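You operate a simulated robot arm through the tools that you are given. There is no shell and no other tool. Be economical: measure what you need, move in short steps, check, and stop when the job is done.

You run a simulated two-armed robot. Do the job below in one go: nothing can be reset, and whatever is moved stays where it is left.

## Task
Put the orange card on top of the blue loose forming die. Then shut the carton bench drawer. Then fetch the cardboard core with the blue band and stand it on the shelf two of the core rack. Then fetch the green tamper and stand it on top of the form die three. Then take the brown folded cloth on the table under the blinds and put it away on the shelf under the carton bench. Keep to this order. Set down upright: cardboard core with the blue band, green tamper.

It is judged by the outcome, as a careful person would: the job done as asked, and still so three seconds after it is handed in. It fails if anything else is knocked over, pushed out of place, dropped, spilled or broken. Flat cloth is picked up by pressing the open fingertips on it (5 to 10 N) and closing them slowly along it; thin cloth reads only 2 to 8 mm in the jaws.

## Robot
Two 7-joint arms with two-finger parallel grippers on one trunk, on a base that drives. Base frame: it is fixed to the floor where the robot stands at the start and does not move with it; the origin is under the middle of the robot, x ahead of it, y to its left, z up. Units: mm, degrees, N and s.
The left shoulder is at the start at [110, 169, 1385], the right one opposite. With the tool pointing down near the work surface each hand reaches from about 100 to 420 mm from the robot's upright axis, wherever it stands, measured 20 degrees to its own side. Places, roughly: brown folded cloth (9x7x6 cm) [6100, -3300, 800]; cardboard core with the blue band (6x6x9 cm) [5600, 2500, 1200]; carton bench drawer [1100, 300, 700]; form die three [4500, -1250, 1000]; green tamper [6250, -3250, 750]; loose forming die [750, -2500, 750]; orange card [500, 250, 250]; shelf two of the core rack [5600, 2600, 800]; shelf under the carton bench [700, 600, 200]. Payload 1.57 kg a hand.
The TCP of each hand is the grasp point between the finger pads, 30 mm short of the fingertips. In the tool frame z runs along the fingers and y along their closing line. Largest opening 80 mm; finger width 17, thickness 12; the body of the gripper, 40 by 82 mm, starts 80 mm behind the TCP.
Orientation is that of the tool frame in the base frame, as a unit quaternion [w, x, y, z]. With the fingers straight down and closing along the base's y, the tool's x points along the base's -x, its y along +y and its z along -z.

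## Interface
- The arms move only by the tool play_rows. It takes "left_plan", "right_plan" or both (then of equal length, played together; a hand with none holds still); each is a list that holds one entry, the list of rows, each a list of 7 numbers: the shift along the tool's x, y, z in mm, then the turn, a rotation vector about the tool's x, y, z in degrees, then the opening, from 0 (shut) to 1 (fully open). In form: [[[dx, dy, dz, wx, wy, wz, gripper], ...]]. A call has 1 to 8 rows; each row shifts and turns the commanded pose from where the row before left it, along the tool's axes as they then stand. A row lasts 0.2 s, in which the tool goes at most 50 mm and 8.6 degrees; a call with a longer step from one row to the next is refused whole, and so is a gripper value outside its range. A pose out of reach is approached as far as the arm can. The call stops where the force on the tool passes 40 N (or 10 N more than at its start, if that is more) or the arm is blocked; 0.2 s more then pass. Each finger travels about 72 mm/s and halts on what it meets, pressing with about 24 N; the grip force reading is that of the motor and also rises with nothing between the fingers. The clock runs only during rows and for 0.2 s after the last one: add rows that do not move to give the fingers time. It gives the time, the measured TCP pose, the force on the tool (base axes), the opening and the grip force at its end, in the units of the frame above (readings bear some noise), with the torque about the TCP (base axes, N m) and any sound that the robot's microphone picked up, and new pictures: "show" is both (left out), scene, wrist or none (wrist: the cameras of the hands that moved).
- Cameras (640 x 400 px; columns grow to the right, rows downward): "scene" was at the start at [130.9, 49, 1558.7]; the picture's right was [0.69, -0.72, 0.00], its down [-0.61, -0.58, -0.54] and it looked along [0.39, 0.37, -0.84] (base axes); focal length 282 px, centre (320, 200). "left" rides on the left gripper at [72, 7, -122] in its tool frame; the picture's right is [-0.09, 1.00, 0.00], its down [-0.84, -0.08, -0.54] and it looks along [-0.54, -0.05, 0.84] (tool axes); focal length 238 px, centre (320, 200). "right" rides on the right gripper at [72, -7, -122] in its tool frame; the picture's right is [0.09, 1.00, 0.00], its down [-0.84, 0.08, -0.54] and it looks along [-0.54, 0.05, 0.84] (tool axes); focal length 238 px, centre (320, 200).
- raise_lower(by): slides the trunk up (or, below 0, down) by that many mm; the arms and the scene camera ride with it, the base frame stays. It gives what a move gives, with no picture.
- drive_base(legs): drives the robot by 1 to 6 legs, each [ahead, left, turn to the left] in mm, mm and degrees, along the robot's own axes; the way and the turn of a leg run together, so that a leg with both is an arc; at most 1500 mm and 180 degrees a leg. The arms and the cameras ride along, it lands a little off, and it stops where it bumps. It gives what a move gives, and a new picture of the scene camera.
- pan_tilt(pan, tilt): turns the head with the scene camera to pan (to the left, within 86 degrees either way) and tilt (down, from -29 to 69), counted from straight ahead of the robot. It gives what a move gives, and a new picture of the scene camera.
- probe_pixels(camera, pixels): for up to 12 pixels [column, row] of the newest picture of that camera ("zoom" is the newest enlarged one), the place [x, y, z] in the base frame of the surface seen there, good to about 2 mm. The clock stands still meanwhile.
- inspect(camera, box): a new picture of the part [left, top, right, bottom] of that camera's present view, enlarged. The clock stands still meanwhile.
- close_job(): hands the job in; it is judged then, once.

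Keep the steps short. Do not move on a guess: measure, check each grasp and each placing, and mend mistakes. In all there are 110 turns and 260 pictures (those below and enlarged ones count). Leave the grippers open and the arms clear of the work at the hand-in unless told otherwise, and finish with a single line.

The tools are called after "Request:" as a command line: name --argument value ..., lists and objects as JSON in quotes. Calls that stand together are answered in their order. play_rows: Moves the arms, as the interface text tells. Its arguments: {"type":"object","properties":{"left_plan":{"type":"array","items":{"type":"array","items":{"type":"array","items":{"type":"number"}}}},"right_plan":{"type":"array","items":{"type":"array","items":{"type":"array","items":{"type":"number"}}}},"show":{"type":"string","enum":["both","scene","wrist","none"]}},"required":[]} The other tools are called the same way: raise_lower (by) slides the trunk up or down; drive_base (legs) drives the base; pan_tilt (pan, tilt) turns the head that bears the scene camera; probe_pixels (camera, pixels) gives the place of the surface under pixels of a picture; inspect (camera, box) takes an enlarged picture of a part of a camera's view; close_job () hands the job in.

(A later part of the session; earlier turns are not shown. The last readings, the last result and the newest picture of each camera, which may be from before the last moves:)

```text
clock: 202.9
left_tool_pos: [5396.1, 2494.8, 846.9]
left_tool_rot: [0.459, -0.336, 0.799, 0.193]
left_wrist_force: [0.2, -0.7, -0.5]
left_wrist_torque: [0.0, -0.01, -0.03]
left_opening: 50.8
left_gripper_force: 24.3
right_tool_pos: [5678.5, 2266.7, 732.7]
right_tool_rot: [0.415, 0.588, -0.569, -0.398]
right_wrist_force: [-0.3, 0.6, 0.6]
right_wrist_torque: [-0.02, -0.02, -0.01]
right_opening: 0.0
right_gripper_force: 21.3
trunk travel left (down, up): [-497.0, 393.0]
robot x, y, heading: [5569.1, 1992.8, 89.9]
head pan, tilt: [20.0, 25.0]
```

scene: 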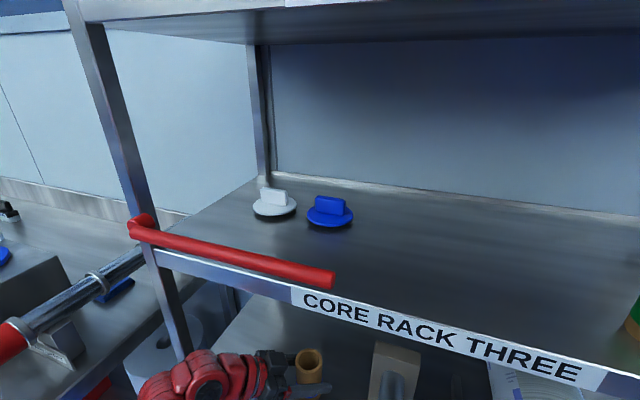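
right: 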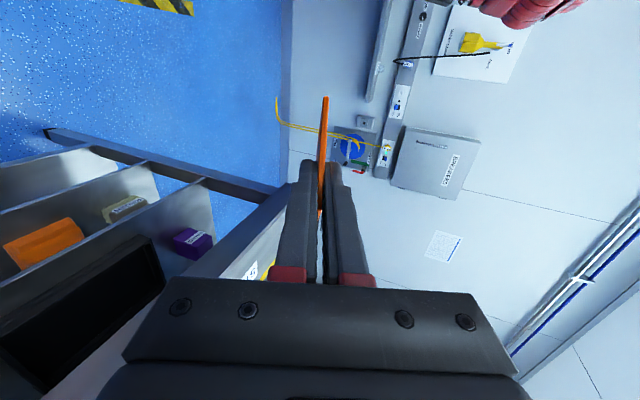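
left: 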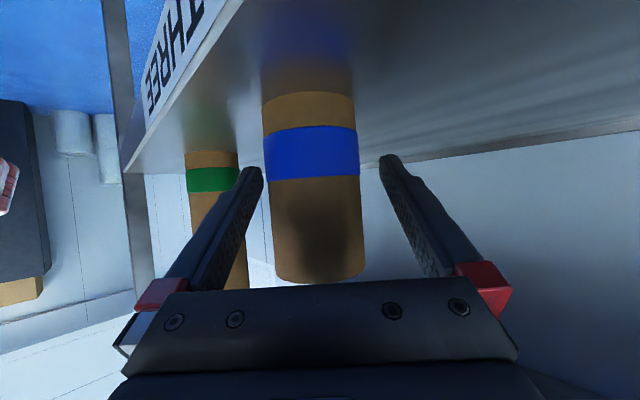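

Request:
play_rows --left_plan '[[[0.9, 0, 0.5, 0, 0, 0, 0.55], [0.9, 0, 0.5, 0, 0, 0, 0.55], [0, 0, 0, 0, 0, 0, 0.55]]]' --show "none"

Request:
inspect --camera "left" --box '[240, 60, 400, 160]'

Request:
probe_pixels --camera "zoom" --pixels '[[330, 140], [320, 150], [320, 160], [320, 170], [320, 190], [320, 130]]'

```text
clock: 203.7
left_tool_pos: [5395.9, 2495.6, 845.7]
left_tool_rot: [0.461, -0.334, 0.799, 0.193]
left_wrist_force: [-1.4, 2.4, 11.0]
left_wrist_torque: [-0.01, 0.14, 0.02]
left_opening: 50.8
left_gripper_force: 24.2
right_tool_pos: [5677.2, 2265.9, 734.3]
right_tool_rot: [0.414, 0.588, -0.569, -0.398]
right_wrist_force: [0.3, -0.8, -0.5]
right_wrist_torque: [0.05, -0.01, -0.03]
right_opening: 0.0
right_gripper_force: 21.3
trunk travel left (down, up): [-497.0, 393.0]
robot x, y, heading: [5568.2, 1992.1, 90.0]
head pan, tilt: [20.0, 25.0]
```

```text
4.00 times, centred on (320, 110) of left
```

zoom: 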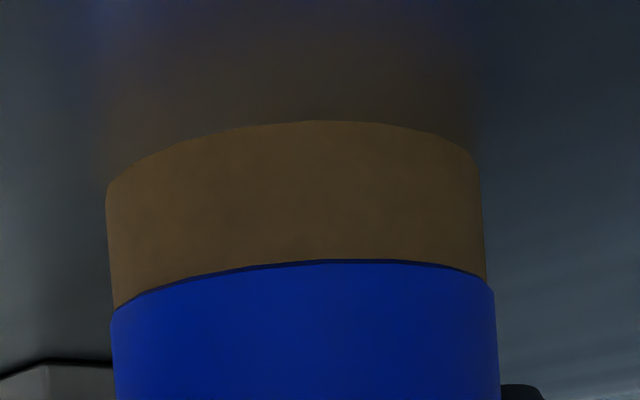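

```text
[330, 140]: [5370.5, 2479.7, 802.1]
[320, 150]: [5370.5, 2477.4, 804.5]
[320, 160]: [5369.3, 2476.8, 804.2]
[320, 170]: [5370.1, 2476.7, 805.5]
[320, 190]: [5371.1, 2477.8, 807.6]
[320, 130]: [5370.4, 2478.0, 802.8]
```

Contact: 11 N upward, so the core stands on the shelf. Open slowly and withdraw horizontally along the approach line.

Request:
play_rows --left_plan '[[[-0.4, 0, -0.2, 0, 0, 0, 0.7], [0, 0, 0, 0, 0, 0, 0.8], [0, 0, 0, 0, 0, 0, 1], [0, 0, 0, 0, 0, 0, 1], [0, 0, 0, 0, 0, 0, 1]]]' --show "wrist"

```text
clock: 204.9
left_tool_pos: [5396.2, 2495.3, 844.9]
left_tool_rot: [0.46, -0.335, 0.799, 0.193]
left_wrist_force: [1.1, -0.1, -0.1]
left_wrist_torque: [0.03, -0.01, 0.01]
left_opening: 80.0
left_gripper_force: 0.1
right_tool_pos: [5678.0, 2265.7, 732.2]
right_tool_rot: [0.416, 0.589, -0.568, -0.398]
right_wrist_force: [0.4, 0.7, 0.1]
right_wrist_torque: [0.03, -0.01, 0.02]
right_opening: 0.0
right_gripper_force: 22.0
trunk travel left (down, up): [-497.0, 393.0]
robot x, y, heading: [5566.8, 1990.8, 90.3]
head pan, tilt: [20.0, 25.0]
```

left: 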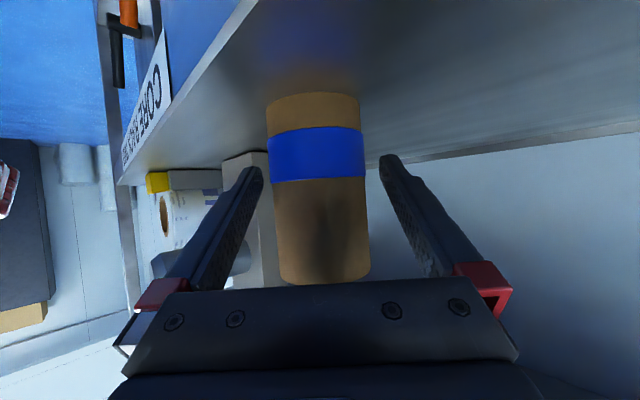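

Released, standing upright. Withdraw diagonally then straight back, and check.

Request:
drive_base --legs '[[-75, 75, 0], [-300, 0, 0]]'

Request:
pan_tilt --pan 0 --tilt 22

```text
clock: 207.7
left_tool_pos: [5323.4, 2121.0, 844.7]
left_tool_rot: [0.459, -0.336, 0.8, 0.193]
left_wrist_force: [-0.4, 0.0, 0.4]
left_wrist_torque: [-0.03, 0.03, -0.03]
left_opening: 79.7
left_gripper_force: 0.0
right_tool_pos: [5604.5, 1892.7, 733.3]
right_tool_rot: [0.414, 0.589, -0.568, -0.398]
right_wrist_force: [0.8, 0.1, 0.4]
right_wrist_torque: [0.03, -0.01, 0.01]
right_opening: 0.0
right_gripper_force: 21.6
trunk travel left (down, up): [-497.0, 393.0]
robot x, y, heading: [5494.7, 1619.9, 90.1]
head pan, tilt: [20.0, 25.0]
```

scene: 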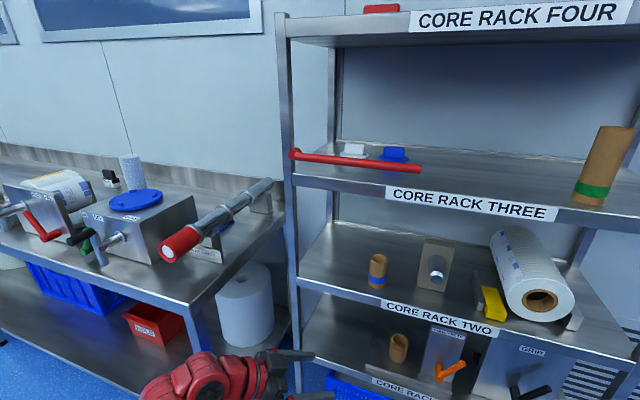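

```text
clock: 208.5
left_tool_pos: [5323.0, 2121.8, 844.8]
left_tool_rot: [0.459, -0.336, 0.8, 0.192]
left_wrist_force: [-1.0, -0.2, 0.1]
left_wrist_torque: [0.01, 0.0, 0.04]
left_opening: 79.9
left_gripper_force: 0.1
right_tool_pos: [5605.7, 1893.8, 732.7]
right_tool_rot: [0.414, 0.589, -0.568, -0.398]
right_wrist_force: [0.4, 0.1, 0.2]
right_wrist_torque: [0.01, -0.01, 0.0]
right_opening: 0.0
right_gripper_force: 21.3
trunk travel left (down, up): [-497.0, 393.0]
robot x, y, heading: [5495.7, 1622.0, 90.2]
head pan, tilt: [0.0, 22.0]
```

scene: 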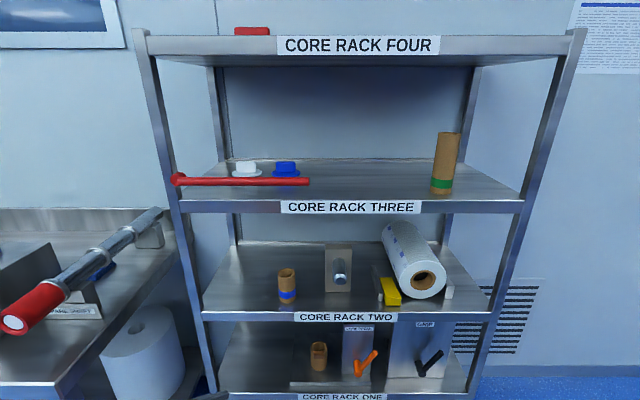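

The core stands on shelf two. Next the tamper: turn left to face −y and look across the room.

Request:
drive_base --legs '[[0, 0, 175]]'

Request:
pan_tilt --pan 0 --tilt 8

```text
clock: 216.0
left_tool_pos: [5622.4, 1103.9, 845.0]
left_tool_rot: [0.171, 0.814, 0.299, -0.468]
left_wrist_force: [-0.1, -0.3, 0.4]
left_wrist_torque: [0.0, 0.0, -0.02]
left_opening: 80.1
left_gripper_force: 0.0
right_tool_pos: [5360.9, 1358.4, 733.3]
right_tool_rot: [0.416, 0.594, 0.563, 0.397]
right_wrist_force: [0.2, -0.1, 0.5]
right_wrist_torque: [0.01, 0.0, -0.04]
right_opening: 0.0
right_gripper_force: 20.8
trunk travel left (down, up): [-497.0, 393.0]
robot x, y, heading: [5497.2, 1620.7, -94.9]
head pan, tilt: [0.0, 22.0]
```

scene: 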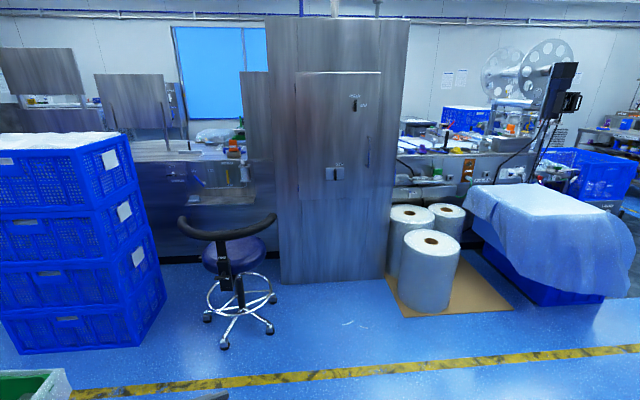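

```text
clock: 216.8
left_tool_pos: [5622.4, 1104.2, 844.9]
left_tool_rot: [0.171, 0.814, 0.299, -0.468]
left_wrist_force: [0.2, 0.0, 0.0]
left_wrist_torque: [0.0, -0.03, 0.0]
left_opening: 80.1
left_gripper_force: 0.0
right_tool_pos: [5361.8, 1357.9, 732.9]
right_tool_rot: [0.417, 0.594, 0.562, 0.396]
right_wrist_force: [0.2, 0.3, 0.8]
right_wrist_torque: [0.02, -0.01, 0.0]
right_opening: 0.0
right_gripper_force: 21.3
trunk travel left (down, up): [-497.0, 393.0]
robot x, y, heading: [5494.1, 1621.6, -95.2]
head pan, tilt: [0.0, 8.0]
```

scene: 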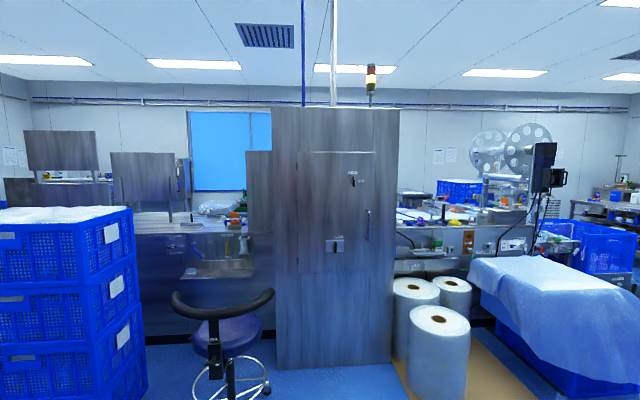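

I'll measure the machine line and the gaps.

Request:
probe_pixels --camera "scene" --pixels '[[335, 340], [380, 340], [290, 340], [160, 250], [40, 190], [60, 150], [130, 300], [440, 240], [500, 230], [590, 240], [225, 130], [630, 200]]'

Request:
pan_tilt --pan 40 --tilt 12

Request:
probe_pixels --camera "scene" --pixels '[[100, 300], [200, 300], [300, 320], [320, 250], [400, 250], [450, 230], [500, 250], [560, 250], [360, 180], [150, 220], [250, 240], [300, 200]]'

```text
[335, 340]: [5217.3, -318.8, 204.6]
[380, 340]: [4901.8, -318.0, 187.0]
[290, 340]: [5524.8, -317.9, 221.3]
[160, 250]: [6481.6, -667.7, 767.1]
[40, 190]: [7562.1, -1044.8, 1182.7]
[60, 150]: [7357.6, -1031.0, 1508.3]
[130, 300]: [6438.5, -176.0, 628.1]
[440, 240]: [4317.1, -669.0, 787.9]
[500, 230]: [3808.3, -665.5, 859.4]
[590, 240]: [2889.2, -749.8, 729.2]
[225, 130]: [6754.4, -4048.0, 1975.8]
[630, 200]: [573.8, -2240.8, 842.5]
```

```text
clock: 217.9
left_tool_pos: [5622.4, 1104.4, 845.0]
left_tool_rot: [0.172, 0.814, 0.299, -0.468]
left_wrist_force: [-1.1, -0.2, 0.4]
left_wrist_torque: [0.0, 0.03, 0.01]
left_opening: 80.2
left_gripper_force: 0.2
right_tool_pos: [5359.8, 1357.8, 732.6]
right_tool_rot: [0.417, 0.594, 0.563, 0.396]
right_wrist_force: [0.5, 0.6, 0.1]
right_wrist_torque: [0.04, -0.02, -0.01]
right_opening: 0.1
right_gripper_force: 21.6
trunk travel left (down, up): [-497.0, 393.0]
robot x, y, heading: [5496.0, 1618.2, -94.7]
head pan, tilt: [40.0, 12.0]
```

scene: 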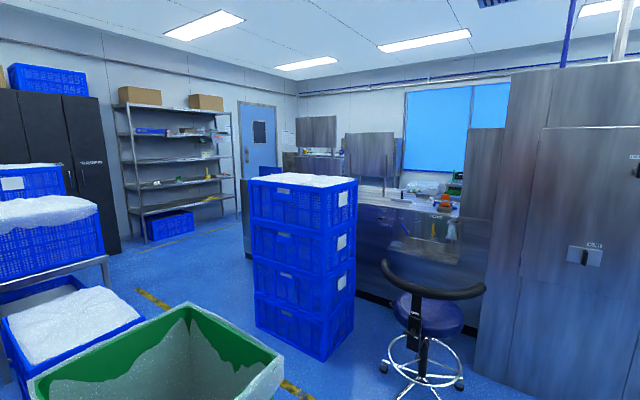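

```text
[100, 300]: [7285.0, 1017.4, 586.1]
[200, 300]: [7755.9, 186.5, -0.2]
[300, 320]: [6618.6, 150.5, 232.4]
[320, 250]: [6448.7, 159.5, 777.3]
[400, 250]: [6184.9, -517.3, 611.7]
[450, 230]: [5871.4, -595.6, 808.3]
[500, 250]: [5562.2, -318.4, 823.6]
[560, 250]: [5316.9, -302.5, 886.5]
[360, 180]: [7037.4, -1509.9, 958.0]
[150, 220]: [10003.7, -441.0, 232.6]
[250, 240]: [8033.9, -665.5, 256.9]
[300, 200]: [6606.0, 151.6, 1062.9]
```

The machine line spans x≈2500–8030, so I'll take the known route around its west end: back along the corridor to (1900,20), then down to y≈−1950.

Request:
drive_base --legs '[[0, 0, -61], [1500, 0, 0], [1500, 0, 0], [935, 0, 0], [0, 0, 66]]'

Request:
drive_base --legs '[[1450, 0, 0], [500, 0, 0], [0, 0, 90]]'

Request:
pan_tilt --pan 0 --tilt 12

```text
clock: 242.4
left_tool_pos: [2061.5, -439.6, 845.5]
left_tool_rot: [0.189, 0.802, 0.33, -0.461]
left_wrist_force: [-0.4, -0.8, 1.1]
left_wrist_torque: [-0.02, -0.03, -0.01]
left_opening: 79.8
left_gripper_force: 0.1
right_tool_pos: [1780.8, -207.3, 733.2]
right_tool_rot: [0.401, 0.572, 0.585, 0.412]
right_wrist_force: [0.4, 0.3, 0.2]
right_wrist_torque: [0.01, 0.02, 0.01]
right_opening: 0.0
right_gripper_force: 21.2
trunk travel left (down, up): [-497.0, 393.0]
robot x, y, heading: [1894.5, 63.4, -90.6]
head pan, tilt: [40.0, 12.0]
```

scene: 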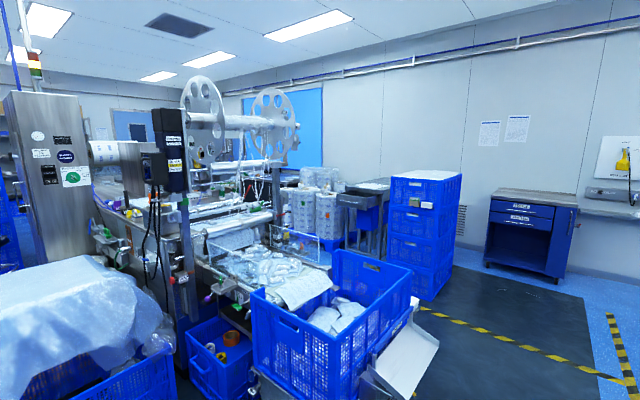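

```text
clock: 255.9
left_tool_pos: [2382.1, -1729.4, 845.2]
left_tool_rot: [0.459, 0.339, 0.798, -0.195]
left_wrist_force: [-0.2, 0.7, 0.8]
left_wrist_torque: [0.0, 0.0, 0.0]
left_opening: 80.0
left_gripper_force: 0.1
right_tool_pos: [2145.7, -2004.5, 733.2]
right_tool_rot: [-0.003, -0.003, 0.818, 0.575]
right_wrist_force: [0.0, -0.3, -0.2]
right_wrist_torque: [0.0, 0.02, -0.01]
right_opening: 0.0
right_gripper_force: 21.2
trunk travel left (down, up): [-497.0, 393.0]
robot x, y, heading: [1877.3, -1893.0, -1.5]
head pan, tilt: [40.0, 12.0]
```

scene: 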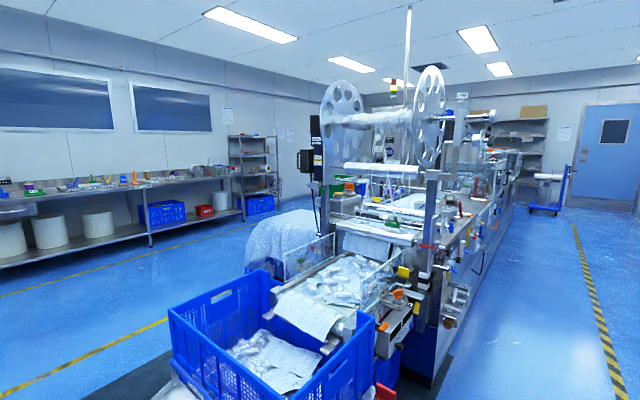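

```text
clock: 257.0
left_tool_pos: [2382.8, -1730.6, 844.8]
left_tool_rot: [0.459, 0.339, 0.798, -0.195]
left_wrist_force: [0.3, -0.6, -0.7]
left_wrist_torque: [0.01, -0.01, 0.02]
left_opening: 80.0
left_gripper_force: 0.0
right_tool_pos: [2145.7, -2005.4, 732.4]
right_tool_rot: [-0.004, -0.003, 0.819, 0.574]
right_wrist_force: [0.1, 0.1, 0.3]
right_wrist_torque: [0.0, 0.0, -0.01]
right_opening: 0.2
right_gripper_force: 21.7
trunk travel left (down, up): [-497.0, 393.0]
robot x, y, heading: [1881.0, -1889.7, -1.6]
head pan, tilt: [0.0, 12.0]
```

scene: 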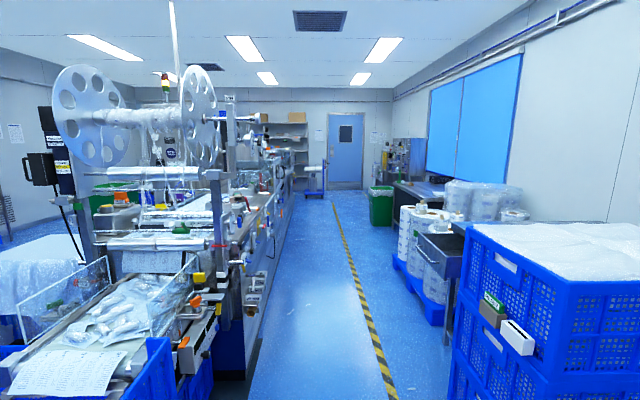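

The corridor to the table under the blinds is visible. I'll measure it.

Request:
probe_pixels --camera "scene" --pixels '[[255, 340], [235, 300], [250, 200], [370, 330], [460, 300], [455, 350], [400, 250], [375, 215], [410, 190], [430, 195], [345, 250], [270, 180]]'

Request:
inspect --camera "scene" --box '[350, 140, 550, 265]'

```text
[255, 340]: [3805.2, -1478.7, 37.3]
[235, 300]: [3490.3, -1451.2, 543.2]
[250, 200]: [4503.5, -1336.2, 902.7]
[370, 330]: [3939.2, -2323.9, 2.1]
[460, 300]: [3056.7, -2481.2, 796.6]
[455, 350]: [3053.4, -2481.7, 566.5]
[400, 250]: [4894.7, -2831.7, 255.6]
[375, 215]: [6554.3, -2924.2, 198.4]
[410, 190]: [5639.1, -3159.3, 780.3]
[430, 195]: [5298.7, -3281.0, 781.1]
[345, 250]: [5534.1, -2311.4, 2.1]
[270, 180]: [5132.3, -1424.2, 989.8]
```

```text
3.20 times, centred on (450, 202) of scene
```

zoom: 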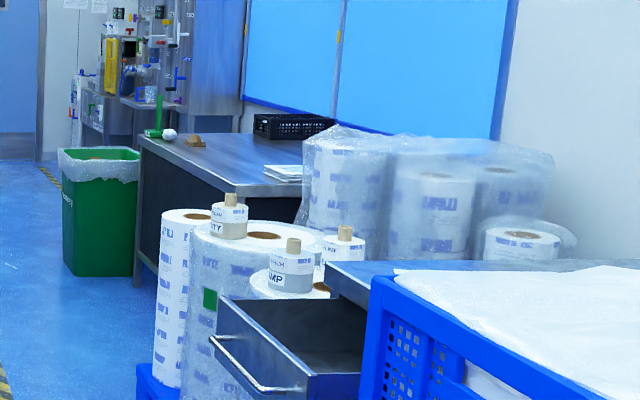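

Corridor between y≈−1450 and −2480. Drive along y≈−1950 to x≈5830, then face the table.

Request:
drive_base --legs '[[0, 0, 0.8], [1500, 0, 0], [1500, 0, 0], [950, 0, 0], [0, 0, -89]]'

Request:
pan_tilt --pan 0 --tilt 25

```text
clock: 280.1
left_tool_pos: [5980.8, -2454.5, 845.4]
left_tool_rot: [0.191, 0.8, 0.332, -0.461]
left_wrist_force: [0.5, 0.5, -0.5]
left_wrist_torque: [-0.02, -0.03, 0.0]
left_opening: 80.1
left_gripper_force: 0.0
right_tool_pos: [5701.1, -2222.2, 734.0]
right_tool_rot: [0.401, 0.57, 0.587, 0.413]
right_wrist_force: [0.0, -0.5, 0.8]
right_wrist_torque: [0.0, 0.0, 0.0]
right_opening: 0.0
right_gripper_force: 21.2
trunk travel left (down, up): [-497.0, 393.0]
robot x, y, heading: [5814.8, -1950.3, -90.5]
head pan, tilt: [0.0, 12.0]
```

scene: 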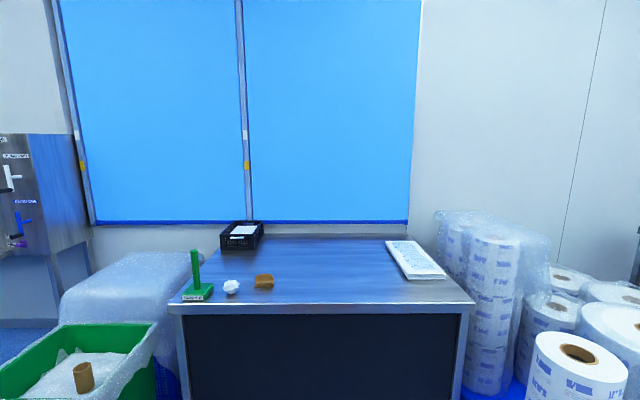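

```text
clock: 280.8
left_tool_pos: [5980.5, -2454.8, 844.7]
left_tool_rot: [0.191, 0.801, 0.332, -0.46]
left_wrist_force: [-0.2, -0.1, -0.1]
left_wrist_torque: [0.01, 0.01, -0.01]
left_opening: 79.8
left_gripper_force: 0.1
right_tool_pos: [5701.2, -2223.4, 732.1]
right_tool_rot: [0.4, 0.571, 0.586, 0.412]
right_wrist_force: [0.0, 0.2, -0.4]
right_wrist_torque: [-0.04, -0.05, 0.01]
right_opening: 0.0
right_gripper_force: 21.2
trunk travel left (down, up): [-497.0, 393.0]
robot x, y, heading: [5812.5, -1950.1, -90.3]
head pan, tilt: [0.0, 25.0]
```

scene: 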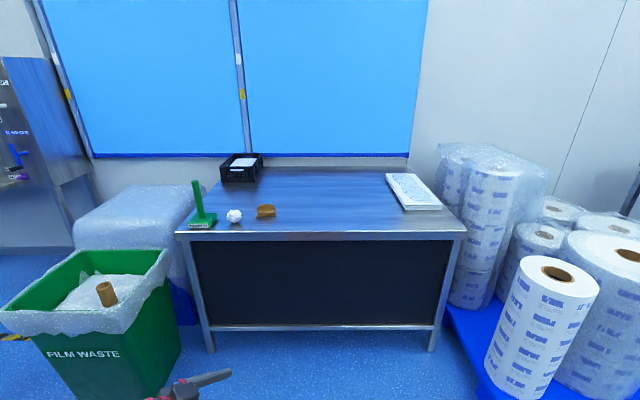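

Request:
inspect --camera "scene" --box '[160, 160, 320, 260]'

Request:
probe_pixels --camera "zoom" --pixels '[[140, 100], [152, 160], [155, 205], [160, 230], [165, 270], [200, 270], [115, 265], [300, 215], [420, 200], [395, 205], [460, 205], [300, 290]]'

```text
4.00 times, centred on (240, 210) of scene
```

zoom: 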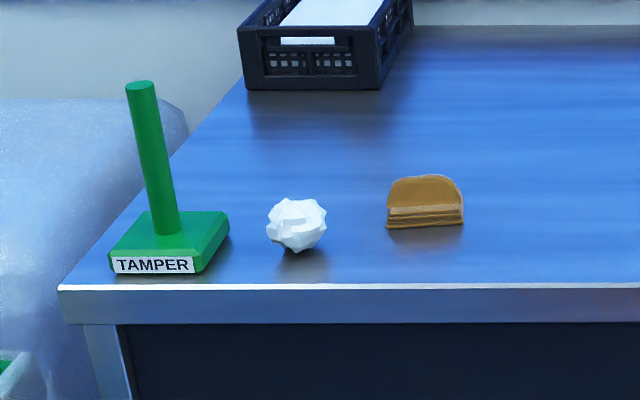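

```text
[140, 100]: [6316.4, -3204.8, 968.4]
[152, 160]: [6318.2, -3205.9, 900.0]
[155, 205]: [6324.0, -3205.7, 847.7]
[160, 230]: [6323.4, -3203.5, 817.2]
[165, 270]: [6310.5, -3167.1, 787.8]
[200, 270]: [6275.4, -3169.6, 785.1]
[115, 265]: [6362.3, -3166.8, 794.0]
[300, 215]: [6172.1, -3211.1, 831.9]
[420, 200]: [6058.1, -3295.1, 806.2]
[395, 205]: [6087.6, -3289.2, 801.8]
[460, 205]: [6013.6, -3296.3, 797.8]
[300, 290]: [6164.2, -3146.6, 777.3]
```

Tamper handle axis ≈(6320,−3221), z 815–985; base on the table at z≈780. The left hand can take the handle at z≈905. I'll check the green bin's extents for the base.

Request:
probe_pixels --camera "scene" --pixels '[[178, 330], [178, 300], [165, 262], [130, 300], [100, 390], [120, 255], [170, 205], [200, 220], [200, 190], [190, 240]]'

Request:
raise_lower --by 60

```text
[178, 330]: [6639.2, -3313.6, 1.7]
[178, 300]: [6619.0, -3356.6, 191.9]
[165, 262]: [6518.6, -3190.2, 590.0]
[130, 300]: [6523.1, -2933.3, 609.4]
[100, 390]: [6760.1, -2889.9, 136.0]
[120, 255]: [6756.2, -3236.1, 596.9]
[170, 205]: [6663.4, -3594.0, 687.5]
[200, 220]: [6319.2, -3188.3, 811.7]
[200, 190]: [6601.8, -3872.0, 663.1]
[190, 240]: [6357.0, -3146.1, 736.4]
```

```text
clock: 281.8
left_tool_pos: [5981.2, -2453.8, 905.1]
left_tool_rot: [0.191, 0.801, 0.331, -0.461]
left_wrist_force: [0.4, -0.3, -0.3]
left_wrist_torque: [0.01, -0.01, 0.01]
left_opening: 80.1
left_gripper_force: 0.1
right_tool_pos: [5700.8, -2223.0, 791.7]
right_tool_rot: [0.4, 0.571, 0.586, 0.413]
right_wrist_force: [0.2, -0.7, 0.0]
right_wrist_torque: [0.02, 0.04, 0.01]
right_opening: 0.0
right_gripper_force: 21.5
trunk travel left (down, up): [-557.0, 333.0]
robot x, y, heading: [5812.3, -1950.3, -90.5]
head pan, tilt: [0.0, 25.0]
```

Drive left 381 and ahead 640, staying short of the tamper, then check with the wrist camera.

Request:
drive_base --legs '[[0, 381, 0.4], [640, 0, 0]]'

Request:
inspect --camera "left" --box '[0, 0, 640, 400]'

```text
clock: 287.4
left_tool_pos: [6366.5, -3090.3, 904.9]
left_tool_rot: [0.191, 0.8, 0.334, -0.46]
left_wrist_force: [0.3, 0.2, -0.4]
left_wrist_torque: [0.02, 0.01, -0.01]
left_opening: 80.1
left_gripper_force: 0.0
right_tool_pos: [6083.3, -2859.7, 792.7]
right_tool_rot: [0.398, 0.57, 0.588, 0.414]
right_wrist_force: [0.3, 0.2, -0.6]
right_wrist_torque: [0.03, 0.03, 0.02]
right_opening: 0.0
right_gripper_force: 21.3
trunk travel left (down, up): [-557.0, 333.0]
robot x, y, heading: [6197.6, -2586.9, -90.2]
head pan, tilt: [0.0, 25.0]
```

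scene: 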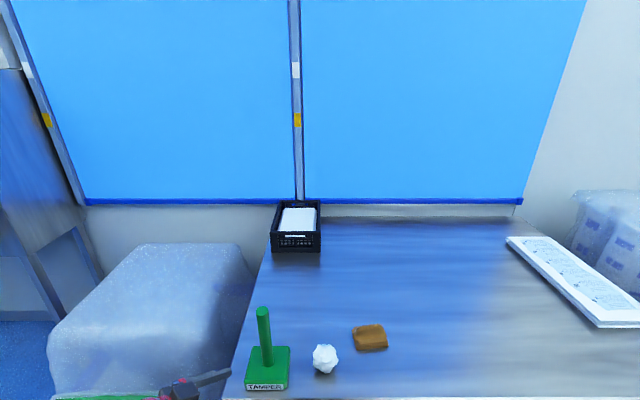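

```text
1.00 times, centred on (320, 200) of left (not enlarged: the box is as wide or as high as the picture)
```

zoom: 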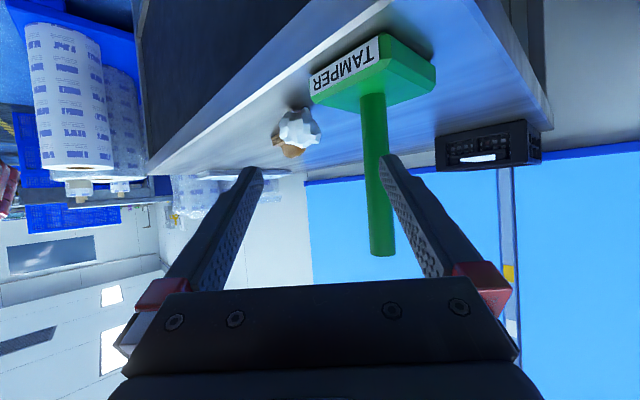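

Request:
probe_pixels --camera "zoom" --pixels '[[372, 150], [364, 150], [384, 150], [378, 200], [368, 200], [376, 240], [375, 60], [375, 85]]'

Request:
probe_pixels --camera "scene" --pixels '[[264, 340], [259, 340], [270, 340], [263, 310]]'

```text
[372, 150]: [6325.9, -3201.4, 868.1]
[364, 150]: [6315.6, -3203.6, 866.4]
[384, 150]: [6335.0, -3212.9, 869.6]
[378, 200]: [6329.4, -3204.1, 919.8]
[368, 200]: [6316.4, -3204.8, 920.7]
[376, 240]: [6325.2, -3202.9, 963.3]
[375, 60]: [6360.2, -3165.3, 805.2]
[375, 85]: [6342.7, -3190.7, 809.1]
```

```text
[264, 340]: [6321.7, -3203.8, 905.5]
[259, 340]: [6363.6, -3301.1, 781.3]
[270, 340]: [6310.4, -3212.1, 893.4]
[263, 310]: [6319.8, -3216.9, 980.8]
```

Handle axis ≈(6322,−3218). Ahead 86, then diagonal 34/34.

Request:
drive_base --legs '[[86, 0, 0], [30, -33, 0]]'

Request:
inspect --camera "left" --box '[0, 0, 640, 400]'

Request:
probe_pixels --camera "zoom" --pixels '[[310, 160], [325, 160], [340, 160], [325, 210], [300, 160], [350, 160]]'

```text
clock: 289.0
left_tool_pos: [6332.4, -3206.2, 904.2]
left_tool_rot: [0.191, 0.8, 0.335, -0.459]
left_wrist_force: [0.0, 0.0, 0.2]
left_wrist_torque: [-0.01, 0.01, 0.0]
left_opening: 80.1
left_gripper_force: 0.0
right_tool_pos: [6051.6, -2976.2, 793.4]
right_tool_rot: [0.399, 0.569, 0.588, 0.414]
right_wrist_force: [-1.3, 0.1, 0.1]
right_wrist_torque: [0.0, -0.05, 0.01]
right_opening: 0.0
right_gripper_force: 20.9
trunk travel left (down, up): [-557.0, 333.0]
robot x, y, heading: [6162.6, -2698.1, -90.2]
head pan, tilt: [0.0, 25.0]
```

scene: 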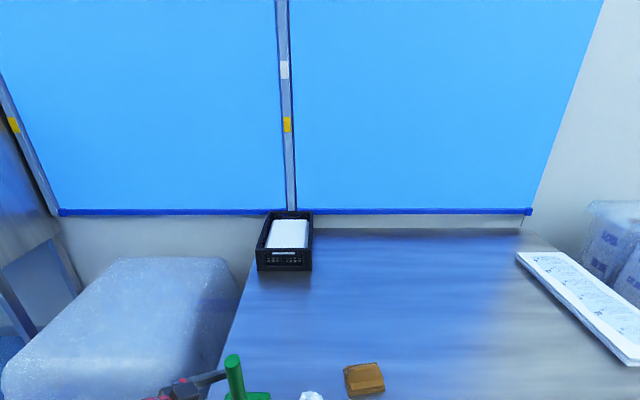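

```text
1.00 times, centred on (320, 200) of left (not enlarged: the box is as wide or as high as the picture)
```

zoom: 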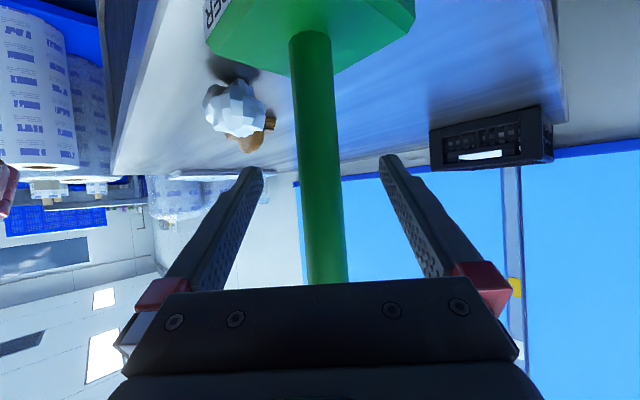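

```text
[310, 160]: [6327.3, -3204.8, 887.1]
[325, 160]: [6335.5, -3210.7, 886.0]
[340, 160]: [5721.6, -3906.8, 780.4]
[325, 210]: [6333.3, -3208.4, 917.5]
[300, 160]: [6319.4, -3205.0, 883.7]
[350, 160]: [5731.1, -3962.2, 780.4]
```

The handle is centred between the fingers. Advance 14 mm and close.

Request:
play_rows --left_plan '[[[-3.5, 0, 6, 0, 0, 0, 1], [-3.5, 0, 6, 0, 0, 0, 1], [0, 0, 0, 0, 0, 0, 0.7], [0, 0, 0, 0, 0, 0, 0.5], [0, 0, 0, 0, 0, 0, 0.3], [0, 0, 0, 0, 0, 0, 0.3], [0, 0, 0, 0, 0, 0, 0.2], [0, 0, 0, 0, 0, 0, 0.2]]]' --show "none"

Request:
raise_lower --by 60

Request:
inspect --camera "left" --box '[0, 0, 640, 400]'

Request:
inspect --camera "scene" --box '[140, 240, 400, 400]'

```text
clock: 290.8
left_tool_pos: [6323.6, -3214.8, 904.7]
left_tool_rot: [0.192, 0.8, 0.333, -0.461]
left_wrist_force: [-0.1, 0.3, -0.5]
left_wrist_torque: [-0.04, 0.04, 0.01]
left_opening: 27.6
left_gripper_force: 24.1
right_tool_pos: [6052.4, -2975.5, 792.9]
right_tool_rot: [0.399, 0.569, 0.588, 0.414]
right_wrist_force: [0.5, 0.1, -0.1]
right_wrist_torque: [0.0, -0.01, 0.02]
right_opening: 0.1
right_gripper_force: 21.5
trunk travel left (down, up): [-557.0, 333.0]
robot x, y, heading: [6162.8, -2702.0, -90.0]
head pan, tilt: [0.0, 25.0]
```

```text
clock: 291.8
left_tool_pos: [6325.0, -3215.5, 964.9]
left_tool_rot: [0.192, 0.8, 0.335, -0.459]
left_wrist_force: [0.0, -0.5, -3.6]
left_wrist_torque: [0.03, -0.04, -0.02]
left_opening: 27.1
left_gripper_force: 24.5
right_tool_pos: [6053.3, -2974.4, 851.1]
right_tool_rot: [0.399, 0.57, 0.588, 0.413]
right_wrist_force: [0.4, -0.6, -0.1]
right_wrist_torque: [0.01, -0.03, 0.04]
right_opening: 0.1
right_gripper_force: 21.2
trunk travel left (down, up): [-617.0, 273.0]
robot x, y, heading: [6168.1, -2704.0, -90.2]
head pan, tilt: [0.0, 25.0]
```

```text
1.00 times, centred on (320, 200) of left (not enlarged: the box is as wide or as high as the picture)
```

zoom: 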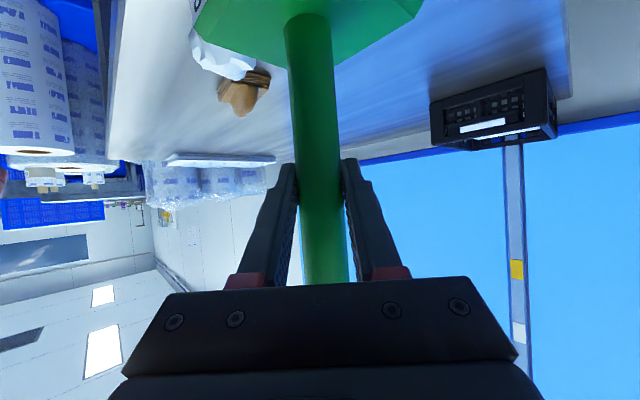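

```text
2.46 times, centred on (270, 320) of scene
```

zoom: 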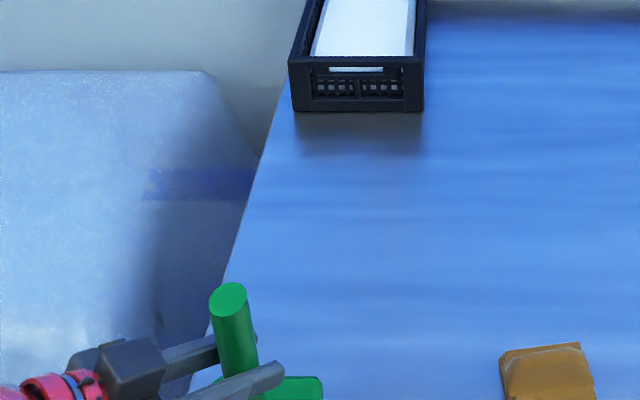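

Tamper held firmly (27 mm, about 0.37 kg). Back off 500 mm, turn to face the machine, and move toward x≈4700.

Request:
drive_base --legs '[[-600, 0, 0], [0, 0, -180], [0, 1400, 0]]'

Request:
pan_tilt --pan 5 --tilt 28

```text
clock: 309.1
left_tool_pos: [4610.9, -1576.5, 965.1]
left_tool_rot: [0.461, -0.331, 0.801, 0.19]
left_wrist_force: [-0.5, 0.4, -3.3]
left_wrist_torque: [-0.03, 0.03, 0.03]
left_opening: 27.5
left_gripper_force: 23.9
right_tool_pos: [4880.5, -1818.8, 853.5]
right_tool_rot: [0.412, 0.586, -0.571, -0.401]
right_wrist_force: [-0.2, -0.1, -0.7]
right_wrist_torque: [-0.02, -0.04, -0.01]
right_opening: 0.2
right_gripper_force: 21.5
trunk travel left (down, up): [-617.0, 273.0]
robot x, y, heading: [4766.3, -2091.1, 89.7]
head pan, tilt: [0.0, 25.0]
```

scene: 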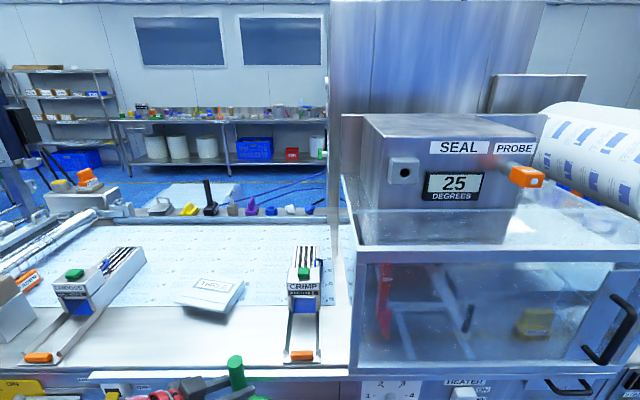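

```text
clock: 309.8
left_tool_pos: [4609.4, -1576.3, 964.7]
left_tool_rot: [0.46, -0.331, 0.802, 0.189]
left_wrist_force: [-0.4, -1.0, -2.1]
left_wrist_torque: [-0.02, 0.01, -0.03]
left_opening: 27.4
left_gripper_force: 24.1
right_tool_pos: [4880.9, -1817.6, 853.2]
right_tool_rot: [0.413, 0.586, -0.571, -0.401]
right_wrist_force: [-0.6, -0.2, 0.5]
right_wrist_torque: [-0.02, 0.02, 0.01]
right_opening: 0.0
right_gripper_force: 21.3
trunk travel left (down, up): [-617.0, 273.0]
robot x, y, heading: [4765.7, -2091.3, 89.9]
head pan, tilt: [5.0, 28.0]
```

scene: 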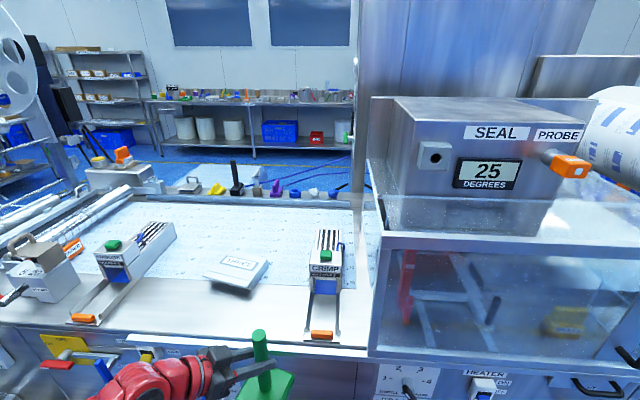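

I'll enlarge the machine deck to find the form dies.

Request:
inspect --camera "scene" --box '[40, 170, 380, 360]'

Request:
probe_pixels --camera "scene" --pixels '[[325, 258], [327, 275], [322, 335], [114, 246], [240, 268], [85, 320], [260, 290], [260, 350], [200, 350]]'

```text
1.88 times, centred on (210, 265) of scene
```

zoom: 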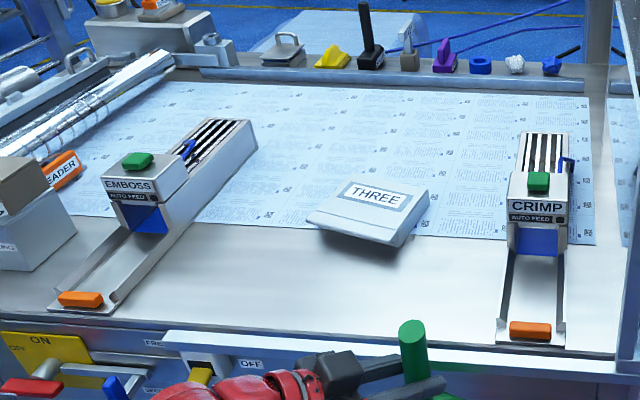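

```text
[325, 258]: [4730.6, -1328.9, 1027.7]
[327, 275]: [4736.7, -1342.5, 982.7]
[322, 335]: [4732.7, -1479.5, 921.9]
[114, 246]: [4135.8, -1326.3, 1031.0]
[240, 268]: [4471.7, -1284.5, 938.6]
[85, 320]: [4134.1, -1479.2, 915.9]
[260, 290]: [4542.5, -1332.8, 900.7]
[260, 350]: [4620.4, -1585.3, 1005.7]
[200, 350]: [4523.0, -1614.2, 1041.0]
```

The white block marked THREE is the form die at about (4470,−1285). I'll enlarge and measure its top.

Request:
inspect --camera "scene" --box '[190, 245, 290, 305]'

Request:
probe_pixels --camera "zoom" --pixels '[[235, 90], [480, 115], [130, 200], [430, 235], [250, 150], [400, 170], [300, 170], [100, 225], [390, 270], [420, 290], [330, 95], [330, 300]]'

```text
6.40 times, centred on (240, 275) of scene
```

zoom: 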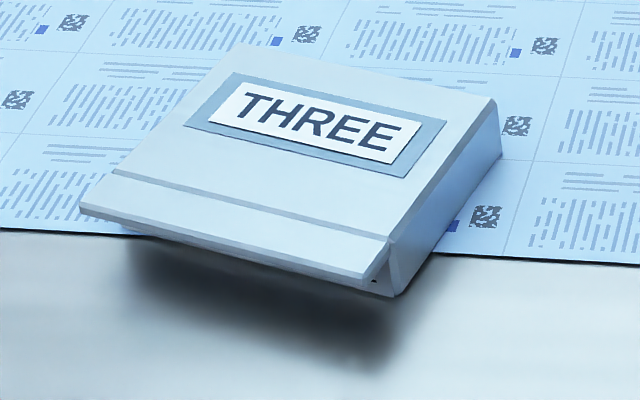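

```text
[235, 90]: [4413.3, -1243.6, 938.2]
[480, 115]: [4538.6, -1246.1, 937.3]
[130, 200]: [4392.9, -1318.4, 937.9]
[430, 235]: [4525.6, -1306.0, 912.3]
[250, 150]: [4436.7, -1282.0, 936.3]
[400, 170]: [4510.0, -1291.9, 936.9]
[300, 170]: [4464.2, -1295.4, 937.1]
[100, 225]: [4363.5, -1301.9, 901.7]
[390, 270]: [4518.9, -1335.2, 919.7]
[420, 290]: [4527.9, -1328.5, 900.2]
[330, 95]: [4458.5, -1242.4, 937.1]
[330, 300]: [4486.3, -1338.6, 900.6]
```

Die top: z≈937, x 4390–4535, y −1340…−1230; centre ≈(4463,−1283). Target TCP ≈(4465,−1278,1061). I'll measure the machine front and retract the right hand, and raise 118.

Request:
probe_pixels --camera "scene" --pixels '[[440, 340], [380, 345], [600, 350], [300, 345], [400, 390], [490, 385], [630, 355], [60, 345], [140, 345]]'

Request:
raise_lower --by 118

Request:
play_rows --right_plan '[[[30, 0, 0, 0, 0, 0, 0], [30, 0, 0, 0, 0, 0, 0], [30, 0, 0, 0, 0, 0, 0], [20, 0, 0, 0, 0, 0, 0]]]' --left_plan '[[[-7, 14, 12.3, 0, 0, 0, 0.2], [-7, 14, 12.3, 0, 0, 0, 0.2], [-7, 14, 12.3, 0, 0, 0, 0.2], [0, 0, 0, 0, 0, 0, 0.2]]]' --show "scene"

```text
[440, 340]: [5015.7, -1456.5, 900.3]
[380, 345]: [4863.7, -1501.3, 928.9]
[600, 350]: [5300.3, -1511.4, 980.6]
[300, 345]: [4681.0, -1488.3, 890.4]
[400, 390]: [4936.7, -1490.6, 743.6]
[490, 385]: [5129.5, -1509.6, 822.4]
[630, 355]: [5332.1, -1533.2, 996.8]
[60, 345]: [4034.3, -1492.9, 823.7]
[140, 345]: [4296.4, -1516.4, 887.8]
```

```text
clock: 311.2
left_tool_pos: [4610.7, -1575.1, 1082.5]
left_tool_rot: [0.46, -0.332, 0.801, 0.19]
left_wrist_force: [-0.2, -0.2, -2.4]
left_wrist_torque: [-0.05, 0.02, -0.01]
left_opening: 27.2
left_gripper_force: 24.0
right_tool_pos: [4879.5, -1817.3, 971.3]
right_tool_rot: [0.411, 0.586, -0.572, -0.4]
right_wrist_force: [0.0, 0.3, 0.4]
right_wrist_torque: [0.05, 0.01, -0.02]
right_opening: 0.1
right_gripper_force: 21.0
trunk travel left (down, up): [-735.0, 155.0]
robot x, y, heading: [4767.2, -2092.6, 89.5]
head pan, tilt: [5.0, 28.0]
```

```text
clock: 312.2
left_tool_pos: [4610.0, -1515.5, 1082.1]
left_tool_rot: [0.461, -0.331, 0.801, 0.189]
left_wrist_force: [-0.5, 0.0, -2.6]
left_wrist_torque: [0.02, 0.03, 0.02]
left_opening: 27.3
left_gripper_force: 23.9
right_tool_pos: [4869.8, -1898.2, 967.6]
right_tool_rot: [0.411, 0.585, -0.572, -0.401]
right_wrist_force: [0.2, 0.4, 0.4]
right_wrist_torque: [0.0, 0.02, 0.03]
right_opening: 0.0
right_gripper_force: 20.9
right hand out of reach, approached as far as the arm can: row 3, 4
trunk travel left (down, up): [-735.0, 155.0]
robot x, y, heading: [4766.2, -2089.4, 89.3]
head pan, tilt: [5.0, 28.0]
```

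scene: 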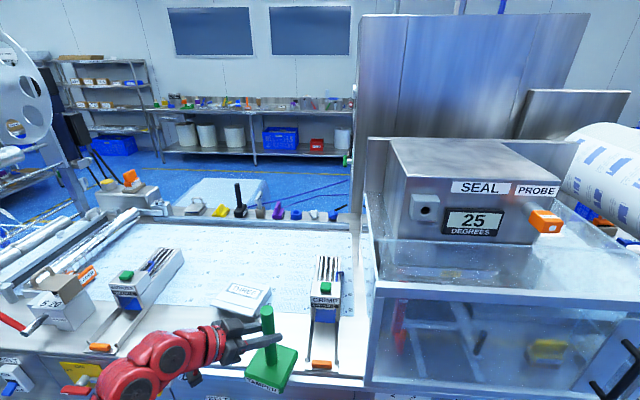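

Reach is fine (574 ahead). Drive left 145, ahead 205, then check above the die.

Request:
drive_base --legs '[[0, 143, 0.5], [208, 0, 0]]'

Request:
inspect --camera "scene" --box '[150, 230, 390, 380]'

Request:
inspect --camera "left" --box '[0, 0, 640, 400]'

```text
clock: 314.8
left_tool_pos: [4463.7, -1305.9, 1082.2]
left_tool_rot: [0.459, -0.335, 0.801, 0.192]
left_wrist_force: [0.0, -0.2, -2.7]
left_wrist_torque: [-0.05, 0.02, -0.01]
left_opening: 27.3
left_gripper_force: 24.5
right_tool_pos: [4727.3, -1686.6, 967.8]
right_tool_rot: [0.414, 0.587, -0.57, -0.399]
right_wrist_force: [0.5, 0.4, 1.0]
right_wrist_torque: [0.03, -0.03, 0.06]
right_opening: 0.0
right_gripper_force: 22.0
trunk travel left (down, up): [-735.0, 155.0]
robot x, y, heading: [4621.6, -1882.4, 89.9]
head pan, tilt: [5.0, 28.0]
```

scene: 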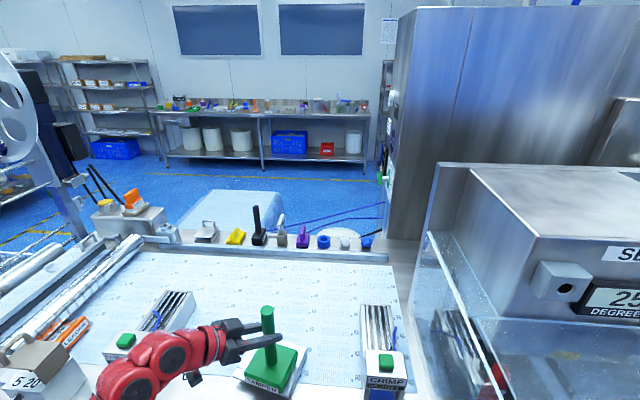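

```text
2.67 times, centred on (270, 305) of scene
```

zoom: 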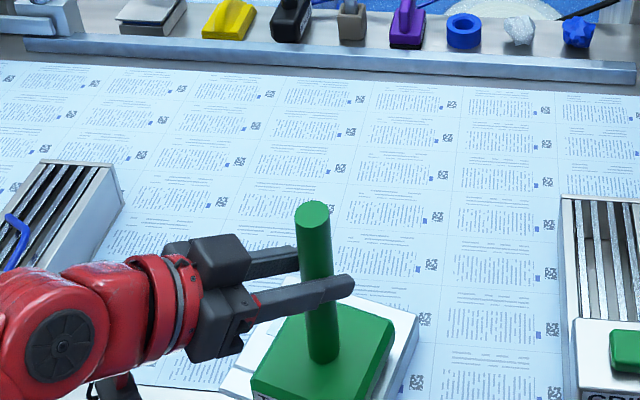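

```text
1.00 times, centred on (320, 200) of left (not enlarged: the box is as wide or as high as the picture)
```

zoom: 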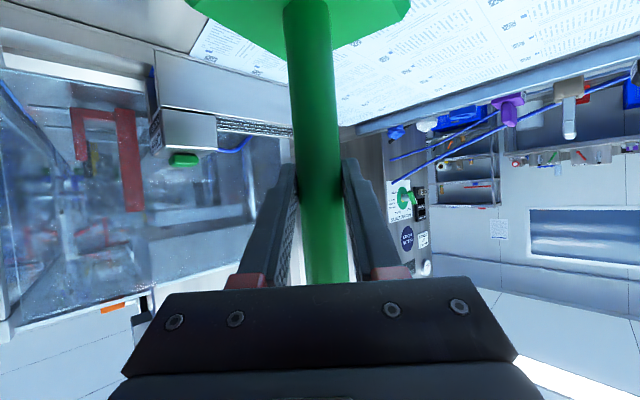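

TCP (4464,−1306); I need y≈−1280. Ahead 25, then lower 15.

Request:
drive_base --legs '[[25, 0, 0]]'

Request:
raise_lower --by -16

Request:
inspect --camera "scene" --box '[200, 290, 360, 390]'

Request:
probe_pixels --camera "zoom" --pixels '[[190, 260], [260, 330], [395, 210], [420, 200], [300, 300], [350, 330], [160, 220], [380, 300]]'

```text
clock: 315.6
left_tool_pos: [4463.9, -1283.3, 1084.3]
left_tool_rot: [0.46, -0.334, 0.8, 0.193]
left_wrist_force: [-0.3, -1.1, -2.6]
left_wrist_torque: [-0.03, 0.02, 0.04]
left_opening: 27.3
left_gripper_force: 23.5
right_tool_pos: [4728.7, -1665.0, 969.0]
right_tool_rot: [0.413, 0.588, -0.569, -0.4]
right_wrist_force: [-0.5, -0.5, 0.1]
right_wrist_torque: [0.01, 0.0, 0.04]
right_opening: 0.0
right_gripper_force: 20.7
trunk travel left (down, up): [-735.0, 155.0]
robot x, y, heading: [4623.7, -1855.7, 89.8]
head pan, tilt: [5.0, 28.0]
```

scene: 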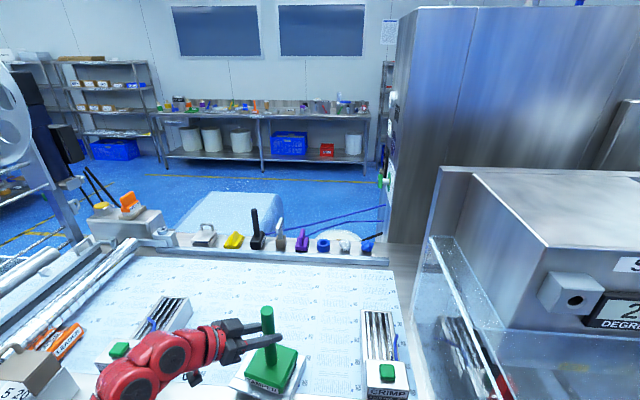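

```text
clock: 316.2
left_tool_pos: [4463.2, -1283.4, 1068.9]
left_tool_rot: [0.462, -0.333, 0.799, 0.194]
left_wrist_force: [-6.4, -1.3, 21.1]
left_wrist_torque: [0.32, -0.29, -0.04]
left_opening: 27.9
left_gripper_force: 23.5
right_tool_pos: [4727.9, -1664.3, 952.5]
right_tool_rot: [0.413, 0.589, -0.569, -0.399]
right_wrist_force: [-0.5, -0.3, 0.2]
right_wrist_torque: [-0.01, 0.03, 0.01]
right_opening: 0.0
right_gripper_force: 21.1
trunk travel left (down, up): [-719.0, 171.0]
robot x, y, heading: [4623.3, -1857.0, 90.0]
head pan, tilt: [5.0, 28.0]
```

```text
4.00 times, centred on (280, 340) of scene
```

zoom: 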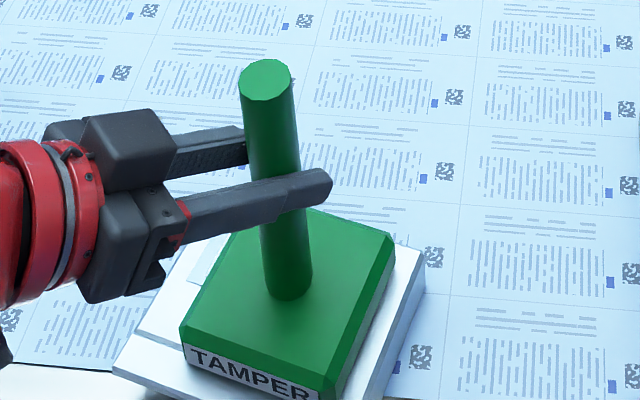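

```text
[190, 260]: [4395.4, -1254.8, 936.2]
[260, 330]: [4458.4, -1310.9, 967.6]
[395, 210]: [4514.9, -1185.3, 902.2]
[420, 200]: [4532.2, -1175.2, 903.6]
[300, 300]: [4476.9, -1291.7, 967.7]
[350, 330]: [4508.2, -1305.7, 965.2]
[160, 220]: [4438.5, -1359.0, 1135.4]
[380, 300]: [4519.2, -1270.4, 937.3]
```

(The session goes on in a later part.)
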